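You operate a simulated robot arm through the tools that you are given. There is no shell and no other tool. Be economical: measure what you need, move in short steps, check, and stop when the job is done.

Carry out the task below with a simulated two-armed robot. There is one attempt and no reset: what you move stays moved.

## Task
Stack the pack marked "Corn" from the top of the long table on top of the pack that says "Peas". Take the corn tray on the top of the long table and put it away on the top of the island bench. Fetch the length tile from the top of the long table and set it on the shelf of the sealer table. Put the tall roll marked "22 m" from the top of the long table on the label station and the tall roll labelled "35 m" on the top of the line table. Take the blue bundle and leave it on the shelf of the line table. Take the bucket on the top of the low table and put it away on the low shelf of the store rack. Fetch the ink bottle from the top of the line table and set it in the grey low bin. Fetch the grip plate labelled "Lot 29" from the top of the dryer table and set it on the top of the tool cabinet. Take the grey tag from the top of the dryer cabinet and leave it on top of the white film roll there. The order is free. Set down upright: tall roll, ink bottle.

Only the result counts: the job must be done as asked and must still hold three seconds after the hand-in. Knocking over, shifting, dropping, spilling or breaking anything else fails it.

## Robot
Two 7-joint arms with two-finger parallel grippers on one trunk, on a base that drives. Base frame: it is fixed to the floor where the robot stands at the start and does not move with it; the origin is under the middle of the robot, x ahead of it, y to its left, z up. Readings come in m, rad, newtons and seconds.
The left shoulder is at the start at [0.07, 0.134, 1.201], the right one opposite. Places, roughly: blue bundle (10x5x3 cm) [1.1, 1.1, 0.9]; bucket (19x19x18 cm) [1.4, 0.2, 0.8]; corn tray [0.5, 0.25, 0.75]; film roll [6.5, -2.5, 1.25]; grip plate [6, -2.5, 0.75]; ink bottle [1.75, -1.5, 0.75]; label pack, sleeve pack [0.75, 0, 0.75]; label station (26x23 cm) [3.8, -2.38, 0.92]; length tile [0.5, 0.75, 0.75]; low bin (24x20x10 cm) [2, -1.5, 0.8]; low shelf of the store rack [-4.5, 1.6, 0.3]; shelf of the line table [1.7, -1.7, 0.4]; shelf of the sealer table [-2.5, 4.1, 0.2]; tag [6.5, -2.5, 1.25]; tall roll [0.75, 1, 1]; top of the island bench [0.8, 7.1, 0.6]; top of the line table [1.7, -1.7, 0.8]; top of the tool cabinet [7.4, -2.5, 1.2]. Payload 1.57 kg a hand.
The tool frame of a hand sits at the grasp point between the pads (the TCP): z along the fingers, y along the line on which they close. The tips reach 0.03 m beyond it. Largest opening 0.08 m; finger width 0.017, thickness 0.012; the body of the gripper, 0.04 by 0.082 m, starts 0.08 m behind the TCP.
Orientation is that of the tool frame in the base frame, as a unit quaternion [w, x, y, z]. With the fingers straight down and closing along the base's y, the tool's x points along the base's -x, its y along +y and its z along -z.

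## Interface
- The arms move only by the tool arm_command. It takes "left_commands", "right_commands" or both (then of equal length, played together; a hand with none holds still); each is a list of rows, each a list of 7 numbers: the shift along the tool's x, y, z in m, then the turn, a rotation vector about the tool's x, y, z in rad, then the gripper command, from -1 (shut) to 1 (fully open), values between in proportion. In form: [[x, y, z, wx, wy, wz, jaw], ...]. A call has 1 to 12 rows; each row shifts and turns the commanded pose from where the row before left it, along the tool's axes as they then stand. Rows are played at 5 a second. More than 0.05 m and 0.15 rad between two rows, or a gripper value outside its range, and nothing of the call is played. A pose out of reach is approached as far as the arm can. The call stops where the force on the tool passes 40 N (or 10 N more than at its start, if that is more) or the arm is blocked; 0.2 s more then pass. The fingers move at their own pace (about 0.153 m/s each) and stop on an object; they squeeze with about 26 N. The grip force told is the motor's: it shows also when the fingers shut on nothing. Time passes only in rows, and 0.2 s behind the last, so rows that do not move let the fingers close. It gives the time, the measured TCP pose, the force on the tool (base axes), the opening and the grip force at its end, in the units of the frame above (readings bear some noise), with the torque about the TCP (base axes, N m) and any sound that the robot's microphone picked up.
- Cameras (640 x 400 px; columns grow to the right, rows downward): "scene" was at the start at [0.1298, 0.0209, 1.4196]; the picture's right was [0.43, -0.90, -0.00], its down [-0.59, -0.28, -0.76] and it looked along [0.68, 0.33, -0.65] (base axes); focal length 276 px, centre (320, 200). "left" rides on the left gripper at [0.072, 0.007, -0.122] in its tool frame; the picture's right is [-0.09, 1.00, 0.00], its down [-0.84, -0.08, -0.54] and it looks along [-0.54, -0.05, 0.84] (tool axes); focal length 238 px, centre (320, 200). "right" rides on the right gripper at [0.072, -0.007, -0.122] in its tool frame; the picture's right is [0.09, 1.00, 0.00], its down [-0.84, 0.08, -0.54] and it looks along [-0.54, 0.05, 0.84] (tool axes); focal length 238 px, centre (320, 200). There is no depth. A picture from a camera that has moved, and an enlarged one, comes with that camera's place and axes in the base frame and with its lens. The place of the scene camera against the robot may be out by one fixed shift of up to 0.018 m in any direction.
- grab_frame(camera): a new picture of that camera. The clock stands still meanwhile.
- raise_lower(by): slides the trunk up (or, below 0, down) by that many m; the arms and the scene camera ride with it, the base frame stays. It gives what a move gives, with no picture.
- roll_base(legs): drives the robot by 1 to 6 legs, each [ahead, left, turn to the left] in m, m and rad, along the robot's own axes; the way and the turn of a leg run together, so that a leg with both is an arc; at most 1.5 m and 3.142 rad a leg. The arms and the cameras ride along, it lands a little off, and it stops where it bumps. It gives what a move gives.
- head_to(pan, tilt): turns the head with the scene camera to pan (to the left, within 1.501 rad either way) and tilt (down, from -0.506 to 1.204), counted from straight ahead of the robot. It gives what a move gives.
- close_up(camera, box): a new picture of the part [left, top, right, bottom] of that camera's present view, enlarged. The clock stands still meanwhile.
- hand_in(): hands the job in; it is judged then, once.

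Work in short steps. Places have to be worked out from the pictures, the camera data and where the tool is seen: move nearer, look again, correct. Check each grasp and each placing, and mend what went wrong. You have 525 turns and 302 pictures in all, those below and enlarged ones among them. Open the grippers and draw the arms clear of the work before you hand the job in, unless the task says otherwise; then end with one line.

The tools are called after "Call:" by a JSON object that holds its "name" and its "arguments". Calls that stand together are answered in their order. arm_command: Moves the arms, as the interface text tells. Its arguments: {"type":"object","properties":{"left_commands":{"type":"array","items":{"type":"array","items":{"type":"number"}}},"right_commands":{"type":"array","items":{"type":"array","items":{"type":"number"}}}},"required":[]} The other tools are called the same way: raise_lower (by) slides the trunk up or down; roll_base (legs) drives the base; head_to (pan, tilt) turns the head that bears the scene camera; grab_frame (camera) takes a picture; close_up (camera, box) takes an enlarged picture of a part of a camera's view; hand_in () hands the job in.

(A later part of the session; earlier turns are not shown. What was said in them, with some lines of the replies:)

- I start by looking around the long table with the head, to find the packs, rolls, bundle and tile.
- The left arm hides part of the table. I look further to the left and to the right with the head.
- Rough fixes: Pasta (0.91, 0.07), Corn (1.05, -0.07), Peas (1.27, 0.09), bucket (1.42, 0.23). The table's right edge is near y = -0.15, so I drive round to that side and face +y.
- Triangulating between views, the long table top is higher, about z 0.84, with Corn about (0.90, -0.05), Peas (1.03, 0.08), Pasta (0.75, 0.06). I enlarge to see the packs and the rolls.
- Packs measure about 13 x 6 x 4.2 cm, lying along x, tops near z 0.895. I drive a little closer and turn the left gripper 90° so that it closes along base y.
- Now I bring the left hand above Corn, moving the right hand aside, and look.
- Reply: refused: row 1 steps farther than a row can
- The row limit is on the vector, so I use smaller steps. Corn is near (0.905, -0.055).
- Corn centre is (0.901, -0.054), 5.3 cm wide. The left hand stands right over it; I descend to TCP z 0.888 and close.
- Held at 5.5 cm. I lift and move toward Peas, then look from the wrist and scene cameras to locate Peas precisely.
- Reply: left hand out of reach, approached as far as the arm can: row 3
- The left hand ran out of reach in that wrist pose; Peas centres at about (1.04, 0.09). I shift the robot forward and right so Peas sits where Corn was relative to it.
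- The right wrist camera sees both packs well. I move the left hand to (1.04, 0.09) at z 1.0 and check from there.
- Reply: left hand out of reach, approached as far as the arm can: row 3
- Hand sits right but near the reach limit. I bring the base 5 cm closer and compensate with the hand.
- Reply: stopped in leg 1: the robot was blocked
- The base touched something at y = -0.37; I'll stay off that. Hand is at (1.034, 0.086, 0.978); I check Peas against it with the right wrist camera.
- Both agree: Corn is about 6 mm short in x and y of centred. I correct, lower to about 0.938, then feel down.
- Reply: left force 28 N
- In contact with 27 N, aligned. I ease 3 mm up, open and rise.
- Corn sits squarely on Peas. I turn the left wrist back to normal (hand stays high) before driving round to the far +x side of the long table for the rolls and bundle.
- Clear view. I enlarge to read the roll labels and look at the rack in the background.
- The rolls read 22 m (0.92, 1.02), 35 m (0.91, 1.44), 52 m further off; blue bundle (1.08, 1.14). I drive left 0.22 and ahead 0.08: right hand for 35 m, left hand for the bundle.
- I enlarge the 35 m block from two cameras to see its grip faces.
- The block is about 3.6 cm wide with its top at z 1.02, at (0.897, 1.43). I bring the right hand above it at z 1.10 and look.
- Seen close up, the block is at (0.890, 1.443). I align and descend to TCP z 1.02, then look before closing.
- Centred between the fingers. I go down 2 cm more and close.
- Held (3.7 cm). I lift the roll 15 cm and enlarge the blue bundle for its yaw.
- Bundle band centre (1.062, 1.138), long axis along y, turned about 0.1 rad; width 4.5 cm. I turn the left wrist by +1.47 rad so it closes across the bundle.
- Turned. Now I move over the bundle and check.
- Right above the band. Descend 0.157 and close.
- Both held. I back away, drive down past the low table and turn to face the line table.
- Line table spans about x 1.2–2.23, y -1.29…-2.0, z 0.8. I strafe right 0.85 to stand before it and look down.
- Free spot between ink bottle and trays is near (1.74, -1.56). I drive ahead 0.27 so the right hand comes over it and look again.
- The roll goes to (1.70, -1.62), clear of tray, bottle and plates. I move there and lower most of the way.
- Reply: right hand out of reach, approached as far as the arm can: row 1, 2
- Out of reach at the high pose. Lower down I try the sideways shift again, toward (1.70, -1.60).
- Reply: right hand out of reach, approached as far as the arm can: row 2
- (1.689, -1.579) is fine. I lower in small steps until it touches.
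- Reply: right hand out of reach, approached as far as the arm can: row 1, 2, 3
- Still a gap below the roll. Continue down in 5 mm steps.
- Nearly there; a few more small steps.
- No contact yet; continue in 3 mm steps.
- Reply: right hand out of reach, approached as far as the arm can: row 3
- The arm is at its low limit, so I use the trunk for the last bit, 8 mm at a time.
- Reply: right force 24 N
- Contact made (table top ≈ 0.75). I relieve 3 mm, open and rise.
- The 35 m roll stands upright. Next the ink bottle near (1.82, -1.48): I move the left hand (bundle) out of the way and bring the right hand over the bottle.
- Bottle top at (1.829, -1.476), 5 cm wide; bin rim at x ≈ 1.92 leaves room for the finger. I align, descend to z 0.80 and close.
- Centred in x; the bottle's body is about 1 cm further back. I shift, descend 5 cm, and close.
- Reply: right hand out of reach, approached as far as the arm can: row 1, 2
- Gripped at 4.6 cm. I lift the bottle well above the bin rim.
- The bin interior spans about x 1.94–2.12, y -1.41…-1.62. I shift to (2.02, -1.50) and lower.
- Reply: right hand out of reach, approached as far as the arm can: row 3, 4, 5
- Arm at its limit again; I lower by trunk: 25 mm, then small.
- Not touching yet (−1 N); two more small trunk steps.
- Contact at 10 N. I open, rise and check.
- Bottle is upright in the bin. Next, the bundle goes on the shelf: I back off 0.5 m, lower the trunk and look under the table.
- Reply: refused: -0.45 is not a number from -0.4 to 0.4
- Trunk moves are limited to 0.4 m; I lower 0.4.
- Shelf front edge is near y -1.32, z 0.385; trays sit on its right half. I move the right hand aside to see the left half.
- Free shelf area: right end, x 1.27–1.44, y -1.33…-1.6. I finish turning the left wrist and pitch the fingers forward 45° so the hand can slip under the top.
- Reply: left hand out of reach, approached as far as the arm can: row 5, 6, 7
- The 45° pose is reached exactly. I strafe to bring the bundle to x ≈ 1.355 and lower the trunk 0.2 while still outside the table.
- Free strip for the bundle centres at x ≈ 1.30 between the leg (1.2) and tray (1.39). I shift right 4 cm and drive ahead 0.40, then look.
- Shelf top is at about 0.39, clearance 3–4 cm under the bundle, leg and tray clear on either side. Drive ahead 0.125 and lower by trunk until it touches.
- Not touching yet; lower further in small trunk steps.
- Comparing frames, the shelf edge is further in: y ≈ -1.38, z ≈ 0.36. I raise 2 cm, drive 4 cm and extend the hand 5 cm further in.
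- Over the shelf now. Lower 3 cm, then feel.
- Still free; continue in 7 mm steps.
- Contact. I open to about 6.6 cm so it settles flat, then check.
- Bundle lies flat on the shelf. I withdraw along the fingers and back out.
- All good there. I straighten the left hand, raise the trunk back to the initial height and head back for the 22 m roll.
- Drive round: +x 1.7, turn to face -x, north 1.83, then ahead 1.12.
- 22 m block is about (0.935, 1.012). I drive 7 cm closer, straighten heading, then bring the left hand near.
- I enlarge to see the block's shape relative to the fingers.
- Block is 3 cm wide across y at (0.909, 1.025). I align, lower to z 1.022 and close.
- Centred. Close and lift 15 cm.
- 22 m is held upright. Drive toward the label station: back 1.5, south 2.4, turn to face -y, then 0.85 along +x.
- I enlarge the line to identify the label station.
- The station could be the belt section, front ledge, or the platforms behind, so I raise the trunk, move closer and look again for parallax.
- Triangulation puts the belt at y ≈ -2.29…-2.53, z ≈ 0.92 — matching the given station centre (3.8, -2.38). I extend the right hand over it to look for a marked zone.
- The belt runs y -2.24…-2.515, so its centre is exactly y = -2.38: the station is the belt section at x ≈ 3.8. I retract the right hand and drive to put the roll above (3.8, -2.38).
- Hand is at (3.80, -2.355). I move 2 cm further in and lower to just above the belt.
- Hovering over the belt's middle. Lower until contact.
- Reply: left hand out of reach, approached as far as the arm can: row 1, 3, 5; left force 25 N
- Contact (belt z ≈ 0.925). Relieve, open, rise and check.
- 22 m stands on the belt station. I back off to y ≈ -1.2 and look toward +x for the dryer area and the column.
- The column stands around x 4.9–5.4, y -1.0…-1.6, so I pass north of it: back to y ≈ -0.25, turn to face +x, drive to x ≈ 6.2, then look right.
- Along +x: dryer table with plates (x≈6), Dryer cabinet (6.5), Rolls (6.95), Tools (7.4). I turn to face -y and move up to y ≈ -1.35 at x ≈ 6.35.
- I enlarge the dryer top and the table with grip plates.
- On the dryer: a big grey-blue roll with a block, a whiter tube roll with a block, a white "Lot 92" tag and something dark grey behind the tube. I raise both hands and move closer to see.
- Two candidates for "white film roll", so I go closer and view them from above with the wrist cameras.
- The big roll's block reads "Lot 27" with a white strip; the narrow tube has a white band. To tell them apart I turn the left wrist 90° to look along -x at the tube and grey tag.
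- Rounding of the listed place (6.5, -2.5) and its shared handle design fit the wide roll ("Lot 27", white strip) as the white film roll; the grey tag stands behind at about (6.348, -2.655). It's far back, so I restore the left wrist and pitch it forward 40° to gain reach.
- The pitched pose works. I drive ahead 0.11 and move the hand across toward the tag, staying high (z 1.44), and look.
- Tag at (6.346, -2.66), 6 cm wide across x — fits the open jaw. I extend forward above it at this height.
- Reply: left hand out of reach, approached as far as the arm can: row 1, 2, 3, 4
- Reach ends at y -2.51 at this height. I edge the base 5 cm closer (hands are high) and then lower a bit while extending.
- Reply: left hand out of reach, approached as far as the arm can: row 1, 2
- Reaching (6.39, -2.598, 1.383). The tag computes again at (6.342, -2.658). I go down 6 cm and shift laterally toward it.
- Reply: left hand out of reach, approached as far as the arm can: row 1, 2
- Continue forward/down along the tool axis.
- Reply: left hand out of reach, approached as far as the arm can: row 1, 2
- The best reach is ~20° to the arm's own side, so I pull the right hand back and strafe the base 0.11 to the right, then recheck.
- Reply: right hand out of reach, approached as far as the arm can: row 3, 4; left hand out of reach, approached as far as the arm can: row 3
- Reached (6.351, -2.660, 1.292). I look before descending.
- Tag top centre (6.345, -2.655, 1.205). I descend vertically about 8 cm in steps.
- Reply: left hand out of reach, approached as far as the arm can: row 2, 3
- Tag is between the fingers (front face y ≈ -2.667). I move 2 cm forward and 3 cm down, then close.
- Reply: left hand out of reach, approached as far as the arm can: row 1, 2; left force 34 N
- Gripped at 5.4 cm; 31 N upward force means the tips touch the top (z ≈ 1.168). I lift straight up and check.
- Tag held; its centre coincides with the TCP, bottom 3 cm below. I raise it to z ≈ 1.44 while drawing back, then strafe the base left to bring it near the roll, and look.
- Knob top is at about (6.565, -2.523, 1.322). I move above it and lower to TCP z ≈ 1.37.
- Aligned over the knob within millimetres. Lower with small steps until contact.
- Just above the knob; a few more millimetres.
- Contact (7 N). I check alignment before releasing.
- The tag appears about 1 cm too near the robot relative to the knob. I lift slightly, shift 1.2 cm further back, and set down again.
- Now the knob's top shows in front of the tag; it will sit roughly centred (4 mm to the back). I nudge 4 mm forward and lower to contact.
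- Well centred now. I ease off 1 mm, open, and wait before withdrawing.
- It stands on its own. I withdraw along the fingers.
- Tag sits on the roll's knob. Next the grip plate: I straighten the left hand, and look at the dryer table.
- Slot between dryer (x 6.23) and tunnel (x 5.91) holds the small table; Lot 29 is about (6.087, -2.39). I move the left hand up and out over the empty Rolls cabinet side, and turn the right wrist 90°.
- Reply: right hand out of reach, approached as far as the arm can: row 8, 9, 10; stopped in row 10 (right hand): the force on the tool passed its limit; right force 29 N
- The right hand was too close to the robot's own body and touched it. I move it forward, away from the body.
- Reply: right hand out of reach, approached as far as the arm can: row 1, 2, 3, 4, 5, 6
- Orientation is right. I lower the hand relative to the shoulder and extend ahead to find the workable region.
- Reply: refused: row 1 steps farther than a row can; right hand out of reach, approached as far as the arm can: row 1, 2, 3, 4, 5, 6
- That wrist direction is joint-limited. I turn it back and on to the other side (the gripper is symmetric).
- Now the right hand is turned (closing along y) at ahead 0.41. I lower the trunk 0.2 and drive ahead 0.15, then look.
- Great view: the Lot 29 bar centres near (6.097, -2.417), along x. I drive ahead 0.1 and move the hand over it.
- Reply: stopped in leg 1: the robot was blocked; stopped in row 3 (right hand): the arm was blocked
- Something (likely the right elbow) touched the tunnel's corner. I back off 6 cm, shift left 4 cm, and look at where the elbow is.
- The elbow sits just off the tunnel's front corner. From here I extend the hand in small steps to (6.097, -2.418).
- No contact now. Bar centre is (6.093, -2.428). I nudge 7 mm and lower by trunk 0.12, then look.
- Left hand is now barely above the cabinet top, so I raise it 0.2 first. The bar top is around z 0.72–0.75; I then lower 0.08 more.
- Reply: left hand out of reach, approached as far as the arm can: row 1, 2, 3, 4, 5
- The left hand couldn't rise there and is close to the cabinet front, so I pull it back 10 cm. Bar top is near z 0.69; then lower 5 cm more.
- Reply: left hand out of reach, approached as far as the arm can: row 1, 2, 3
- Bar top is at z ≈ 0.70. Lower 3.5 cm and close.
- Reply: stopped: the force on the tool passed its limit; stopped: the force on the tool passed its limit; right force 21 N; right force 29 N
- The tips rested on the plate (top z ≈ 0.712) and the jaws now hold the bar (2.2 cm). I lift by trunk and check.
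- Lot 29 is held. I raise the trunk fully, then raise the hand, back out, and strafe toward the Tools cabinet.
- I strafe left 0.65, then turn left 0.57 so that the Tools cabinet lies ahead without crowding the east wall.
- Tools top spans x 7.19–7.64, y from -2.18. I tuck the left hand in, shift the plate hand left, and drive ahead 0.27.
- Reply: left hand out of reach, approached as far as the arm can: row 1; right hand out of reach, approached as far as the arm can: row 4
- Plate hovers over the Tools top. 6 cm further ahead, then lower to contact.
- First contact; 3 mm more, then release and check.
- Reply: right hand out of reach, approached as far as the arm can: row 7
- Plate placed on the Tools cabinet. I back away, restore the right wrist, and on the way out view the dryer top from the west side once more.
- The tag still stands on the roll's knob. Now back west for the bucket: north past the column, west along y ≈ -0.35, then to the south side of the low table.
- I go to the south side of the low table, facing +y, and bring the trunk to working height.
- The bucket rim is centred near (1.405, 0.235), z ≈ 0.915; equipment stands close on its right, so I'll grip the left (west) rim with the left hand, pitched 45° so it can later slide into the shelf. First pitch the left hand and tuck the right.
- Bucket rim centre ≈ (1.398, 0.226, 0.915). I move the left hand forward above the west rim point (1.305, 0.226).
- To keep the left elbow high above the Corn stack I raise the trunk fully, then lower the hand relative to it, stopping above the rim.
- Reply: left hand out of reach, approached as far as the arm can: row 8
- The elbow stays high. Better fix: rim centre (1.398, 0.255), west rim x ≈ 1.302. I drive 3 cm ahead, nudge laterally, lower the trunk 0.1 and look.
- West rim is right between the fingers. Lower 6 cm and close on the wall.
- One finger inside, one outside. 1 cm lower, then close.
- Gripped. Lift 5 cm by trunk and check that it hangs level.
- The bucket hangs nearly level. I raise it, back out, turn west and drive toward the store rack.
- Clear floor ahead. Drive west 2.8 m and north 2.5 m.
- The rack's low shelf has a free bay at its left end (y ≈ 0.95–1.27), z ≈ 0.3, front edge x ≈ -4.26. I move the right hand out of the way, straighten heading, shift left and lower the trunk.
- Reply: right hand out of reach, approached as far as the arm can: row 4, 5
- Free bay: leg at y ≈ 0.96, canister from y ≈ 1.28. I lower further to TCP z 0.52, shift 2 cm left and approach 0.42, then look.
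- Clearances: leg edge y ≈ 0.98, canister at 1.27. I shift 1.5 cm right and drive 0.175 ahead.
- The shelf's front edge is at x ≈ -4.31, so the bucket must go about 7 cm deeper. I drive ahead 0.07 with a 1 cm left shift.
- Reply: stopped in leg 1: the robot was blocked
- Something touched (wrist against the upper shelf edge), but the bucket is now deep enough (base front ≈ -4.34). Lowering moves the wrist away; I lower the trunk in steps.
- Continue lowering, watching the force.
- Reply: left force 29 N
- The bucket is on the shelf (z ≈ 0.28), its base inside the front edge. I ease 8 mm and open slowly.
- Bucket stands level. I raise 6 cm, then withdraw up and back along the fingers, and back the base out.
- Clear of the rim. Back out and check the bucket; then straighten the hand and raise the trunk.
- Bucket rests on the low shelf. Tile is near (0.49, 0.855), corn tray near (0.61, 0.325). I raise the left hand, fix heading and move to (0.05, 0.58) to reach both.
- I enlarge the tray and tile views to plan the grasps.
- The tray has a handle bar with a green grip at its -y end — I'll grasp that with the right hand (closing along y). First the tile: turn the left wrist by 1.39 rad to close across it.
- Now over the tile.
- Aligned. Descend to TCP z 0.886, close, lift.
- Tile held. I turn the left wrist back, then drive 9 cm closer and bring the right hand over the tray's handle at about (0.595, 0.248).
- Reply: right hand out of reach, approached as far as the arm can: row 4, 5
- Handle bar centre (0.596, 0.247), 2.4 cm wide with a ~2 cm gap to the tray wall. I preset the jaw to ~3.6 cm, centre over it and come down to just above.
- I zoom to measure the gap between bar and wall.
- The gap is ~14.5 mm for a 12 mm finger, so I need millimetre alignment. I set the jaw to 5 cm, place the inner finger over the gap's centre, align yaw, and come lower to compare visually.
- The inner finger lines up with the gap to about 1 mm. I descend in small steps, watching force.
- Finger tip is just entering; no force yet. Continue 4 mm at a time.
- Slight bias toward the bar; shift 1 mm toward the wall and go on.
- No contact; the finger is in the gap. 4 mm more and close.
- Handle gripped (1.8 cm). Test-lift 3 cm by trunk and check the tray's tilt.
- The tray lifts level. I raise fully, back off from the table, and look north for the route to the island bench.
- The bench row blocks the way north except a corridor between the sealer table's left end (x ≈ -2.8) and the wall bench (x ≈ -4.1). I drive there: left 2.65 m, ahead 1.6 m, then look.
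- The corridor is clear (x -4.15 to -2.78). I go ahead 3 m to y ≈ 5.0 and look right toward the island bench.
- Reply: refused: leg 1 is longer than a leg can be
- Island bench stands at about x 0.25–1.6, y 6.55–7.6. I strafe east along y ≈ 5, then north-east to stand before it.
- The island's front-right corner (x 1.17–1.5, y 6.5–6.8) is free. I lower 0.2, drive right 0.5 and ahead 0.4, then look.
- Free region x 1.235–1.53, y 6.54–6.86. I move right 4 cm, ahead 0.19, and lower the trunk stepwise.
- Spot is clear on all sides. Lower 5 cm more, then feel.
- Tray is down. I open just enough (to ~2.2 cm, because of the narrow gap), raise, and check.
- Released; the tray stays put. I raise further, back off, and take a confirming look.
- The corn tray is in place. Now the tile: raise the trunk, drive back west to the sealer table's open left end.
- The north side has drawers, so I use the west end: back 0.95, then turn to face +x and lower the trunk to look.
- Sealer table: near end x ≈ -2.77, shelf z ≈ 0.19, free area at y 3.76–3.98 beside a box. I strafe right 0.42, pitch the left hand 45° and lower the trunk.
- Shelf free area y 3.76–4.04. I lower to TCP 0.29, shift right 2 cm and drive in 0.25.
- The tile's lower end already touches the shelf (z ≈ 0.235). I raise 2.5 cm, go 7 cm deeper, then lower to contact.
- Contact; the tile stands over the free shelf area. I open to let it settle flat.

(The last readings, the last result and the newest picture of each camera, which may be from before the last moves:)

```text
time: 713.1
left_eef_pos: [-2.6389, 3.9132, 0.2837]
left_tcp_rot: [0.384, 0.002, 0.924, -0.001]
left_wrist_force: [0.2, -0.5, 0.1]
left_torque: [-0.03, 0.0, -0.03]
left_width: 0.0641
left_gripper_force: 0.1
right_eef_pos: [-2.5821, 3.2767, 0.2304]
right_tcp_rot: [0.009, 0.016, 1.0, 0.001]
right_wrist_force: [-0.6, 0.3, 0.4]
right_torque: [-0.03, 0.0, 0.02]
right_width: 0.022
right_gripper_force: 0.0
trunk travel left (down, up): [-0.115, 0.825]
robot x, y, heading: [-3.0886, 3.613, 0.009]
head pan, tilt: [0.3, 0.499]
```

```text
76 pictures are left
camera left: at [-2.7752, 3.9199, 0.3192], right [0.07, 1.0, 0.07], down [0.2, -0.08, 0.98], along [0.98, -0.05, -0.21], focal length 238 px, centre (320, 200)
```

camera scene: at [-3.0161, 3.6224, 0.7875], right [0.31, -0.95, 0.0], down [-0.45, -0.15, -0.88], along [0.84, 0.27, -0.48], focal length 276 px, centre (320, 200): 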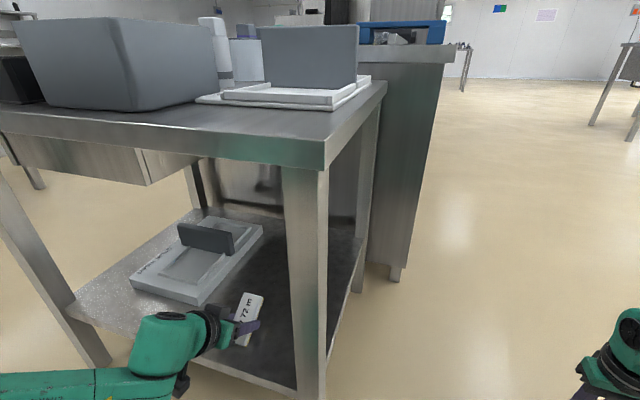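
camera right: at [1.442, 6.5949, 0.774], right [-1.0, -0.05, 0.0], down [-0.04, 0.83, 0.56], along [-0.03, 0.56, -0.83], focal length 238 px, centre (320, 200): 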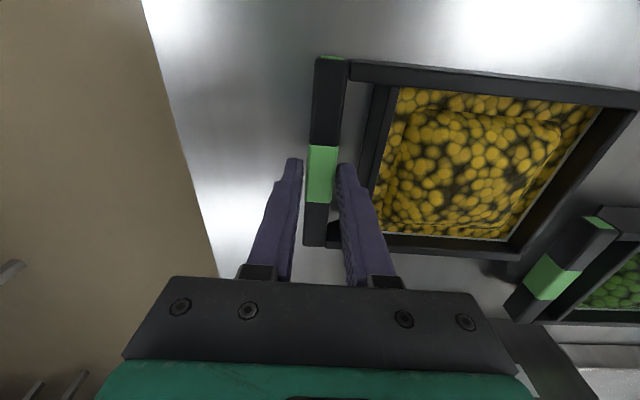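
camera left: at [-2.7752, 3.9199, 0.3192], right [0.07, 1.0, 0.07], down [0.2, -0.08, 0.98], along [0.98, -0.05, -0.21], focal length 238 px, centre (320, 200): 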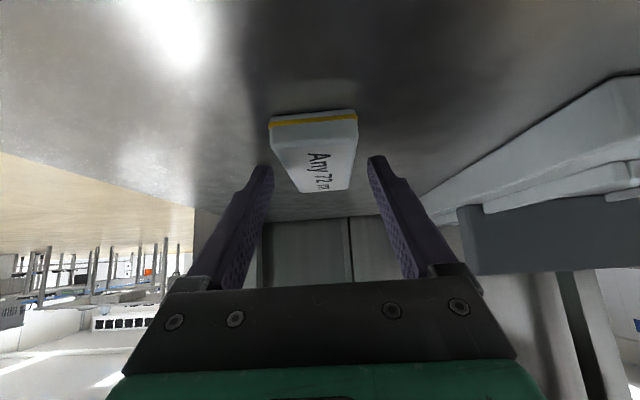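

Tile lies flat on the shelf. Withdraw and check from outside.

Call:
{"name": "arm_command", "arguments": {"left_commands": [[0, 0, -0.03, 0, 0, 0, 0.6], [0, 0, -0.03, 0, 0, 0, 0.6], [0, 0, -0.03, 0, 0, 0, 0.6]]}}

Call:
{"name": "roll_base", "arguments": {"legs": [[-0.4, 0, 0]]}}

Call:
{"name": "grab_frame", "arguments": {"camera": "scene"}}

```text
time: 713.9
left_eef_pos: [-2.7028, 3.9125, 0.3447]
left_tcp_rot: [0.383, 0.003, 0.924, -0.002]
left_wrist_force: [-0.2, 0.1, -0.5]
left_torque: [0.0, 0.0, -0.01]
left_width: 0.0641
left_gripper_force: 0.0
right_eef_pos: [-2.5805, 3.2773, 0.231]
right_tcp_rot: [0.009, 0.015, 1.0, 0.001]
right_wrist_force: [-1.0, 0.4, -0.2]
right_torque: [0.01, -0.02, 0.01]
right_width: 0.0221
right_gripper_force: 0.0
trunk travel left (down, up): [-0.115, 0.825]
robot x, y, heading: [-3.0868, 3.6072, 0.005]
head pan, tilt: [0.3, 0.499]
```

```text
time: 716.4
left_eef_pos: [-3.0996, 3.9079, 0.3449]
left_tcp_rot: [0.384, 0.003, 0.923, -0.002]
left_wrist_force: [0.1, 0.0, 0.3]
left_torque: [0.03, 0.0, -0.01]
left_width: 0.0639
left_gripper_force: 0.1
right_eef_pos: [-2.9779, 3.2714, 0.232]
right_tcp_rot: [0.01, 0.017, 1.0, 0.001]
right_wrist_force: [-0.5, 0.0, 0.2]
right_torque: [0.02, -0.01, -0.03]
right_width: 0.022
right_gripper_force: 0.0
trunk travel left (down, up): [-0.115, 0.825]
robot x, y, heading: [-3.4799, 3.6034, 0.006]
head pan, tilt: [0.3, 0.499]
```

```text
75 pictures are left
camera scene: at [-3.3424, 3.6199, 0.7783], right [0.3, -0.95, 0.0], down [-0.46, -0.14, -0.88], along [0.84, 0.27, -0.48], focal length 276 px, centre (320, 200)
```

scene: 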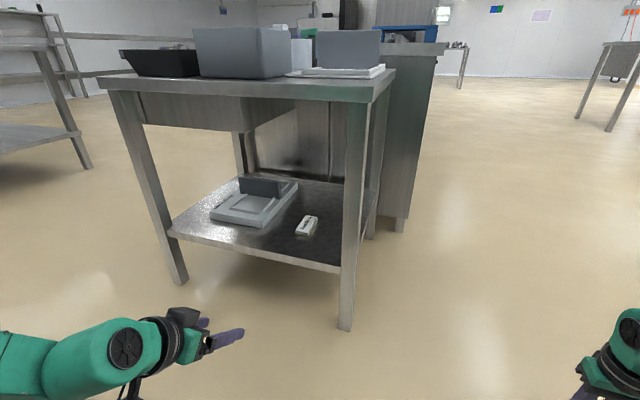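

All placements are done. I open both grippers fully with the arms clear, then hand in.

Call:
{"name": "arm_command", "arguments": {"left_commands": [[0, 0, 0, 0, 0, 0, 1], [0, 0, 0, 0, 0, 0, 1]], "right_commands": [[0, 0, -0.03, 0, 0, 0, 1], [0, 0, 0, 0, 0, 0, 1]]}}

Call:
{"name": "hand_in", "arguments": {}}

```text
time: 717.0
left_eef_pos: [-3.0978, 3.9106, 0.3461]
left_tcp_rot: [0.385, 0.003, 0.923, -0.001]
left_wrist_force: [-0.6, 0.6, -0.1]
left_torque: [-0.02, 0.02, 0.04]
left_width: 0.08
left_gripper_force: 0.1
right_eef_pos: [-2.9776, 3.2718, 0.2624]
right_tcp_rot: [0.01, 0.016, 1.0, 0.001]
right_wrist_force: [0.3, -0.1, 0.2]
right_torque: [-0.02, 0.01, 0.0]
right_width: 0.08
right_gripper_force: 0.2
trunk travel left (down, up): [-0.115, 0.825]
robot x, y, heading: [-3.4819, 3.6092, 0.006]
head pan, tilt: [0.3, 0.499]
```

```text
The job is handed in.
```

All ten items were moved and the job is handed in. Two placements rest on my reading: the grey tag stands on the wide "Lot 27" roll with the white strip (a narrower white-banded roll stood nearby), and the "22 m" roll stands on the belt section at the given label-station coordinates, which had no marking.
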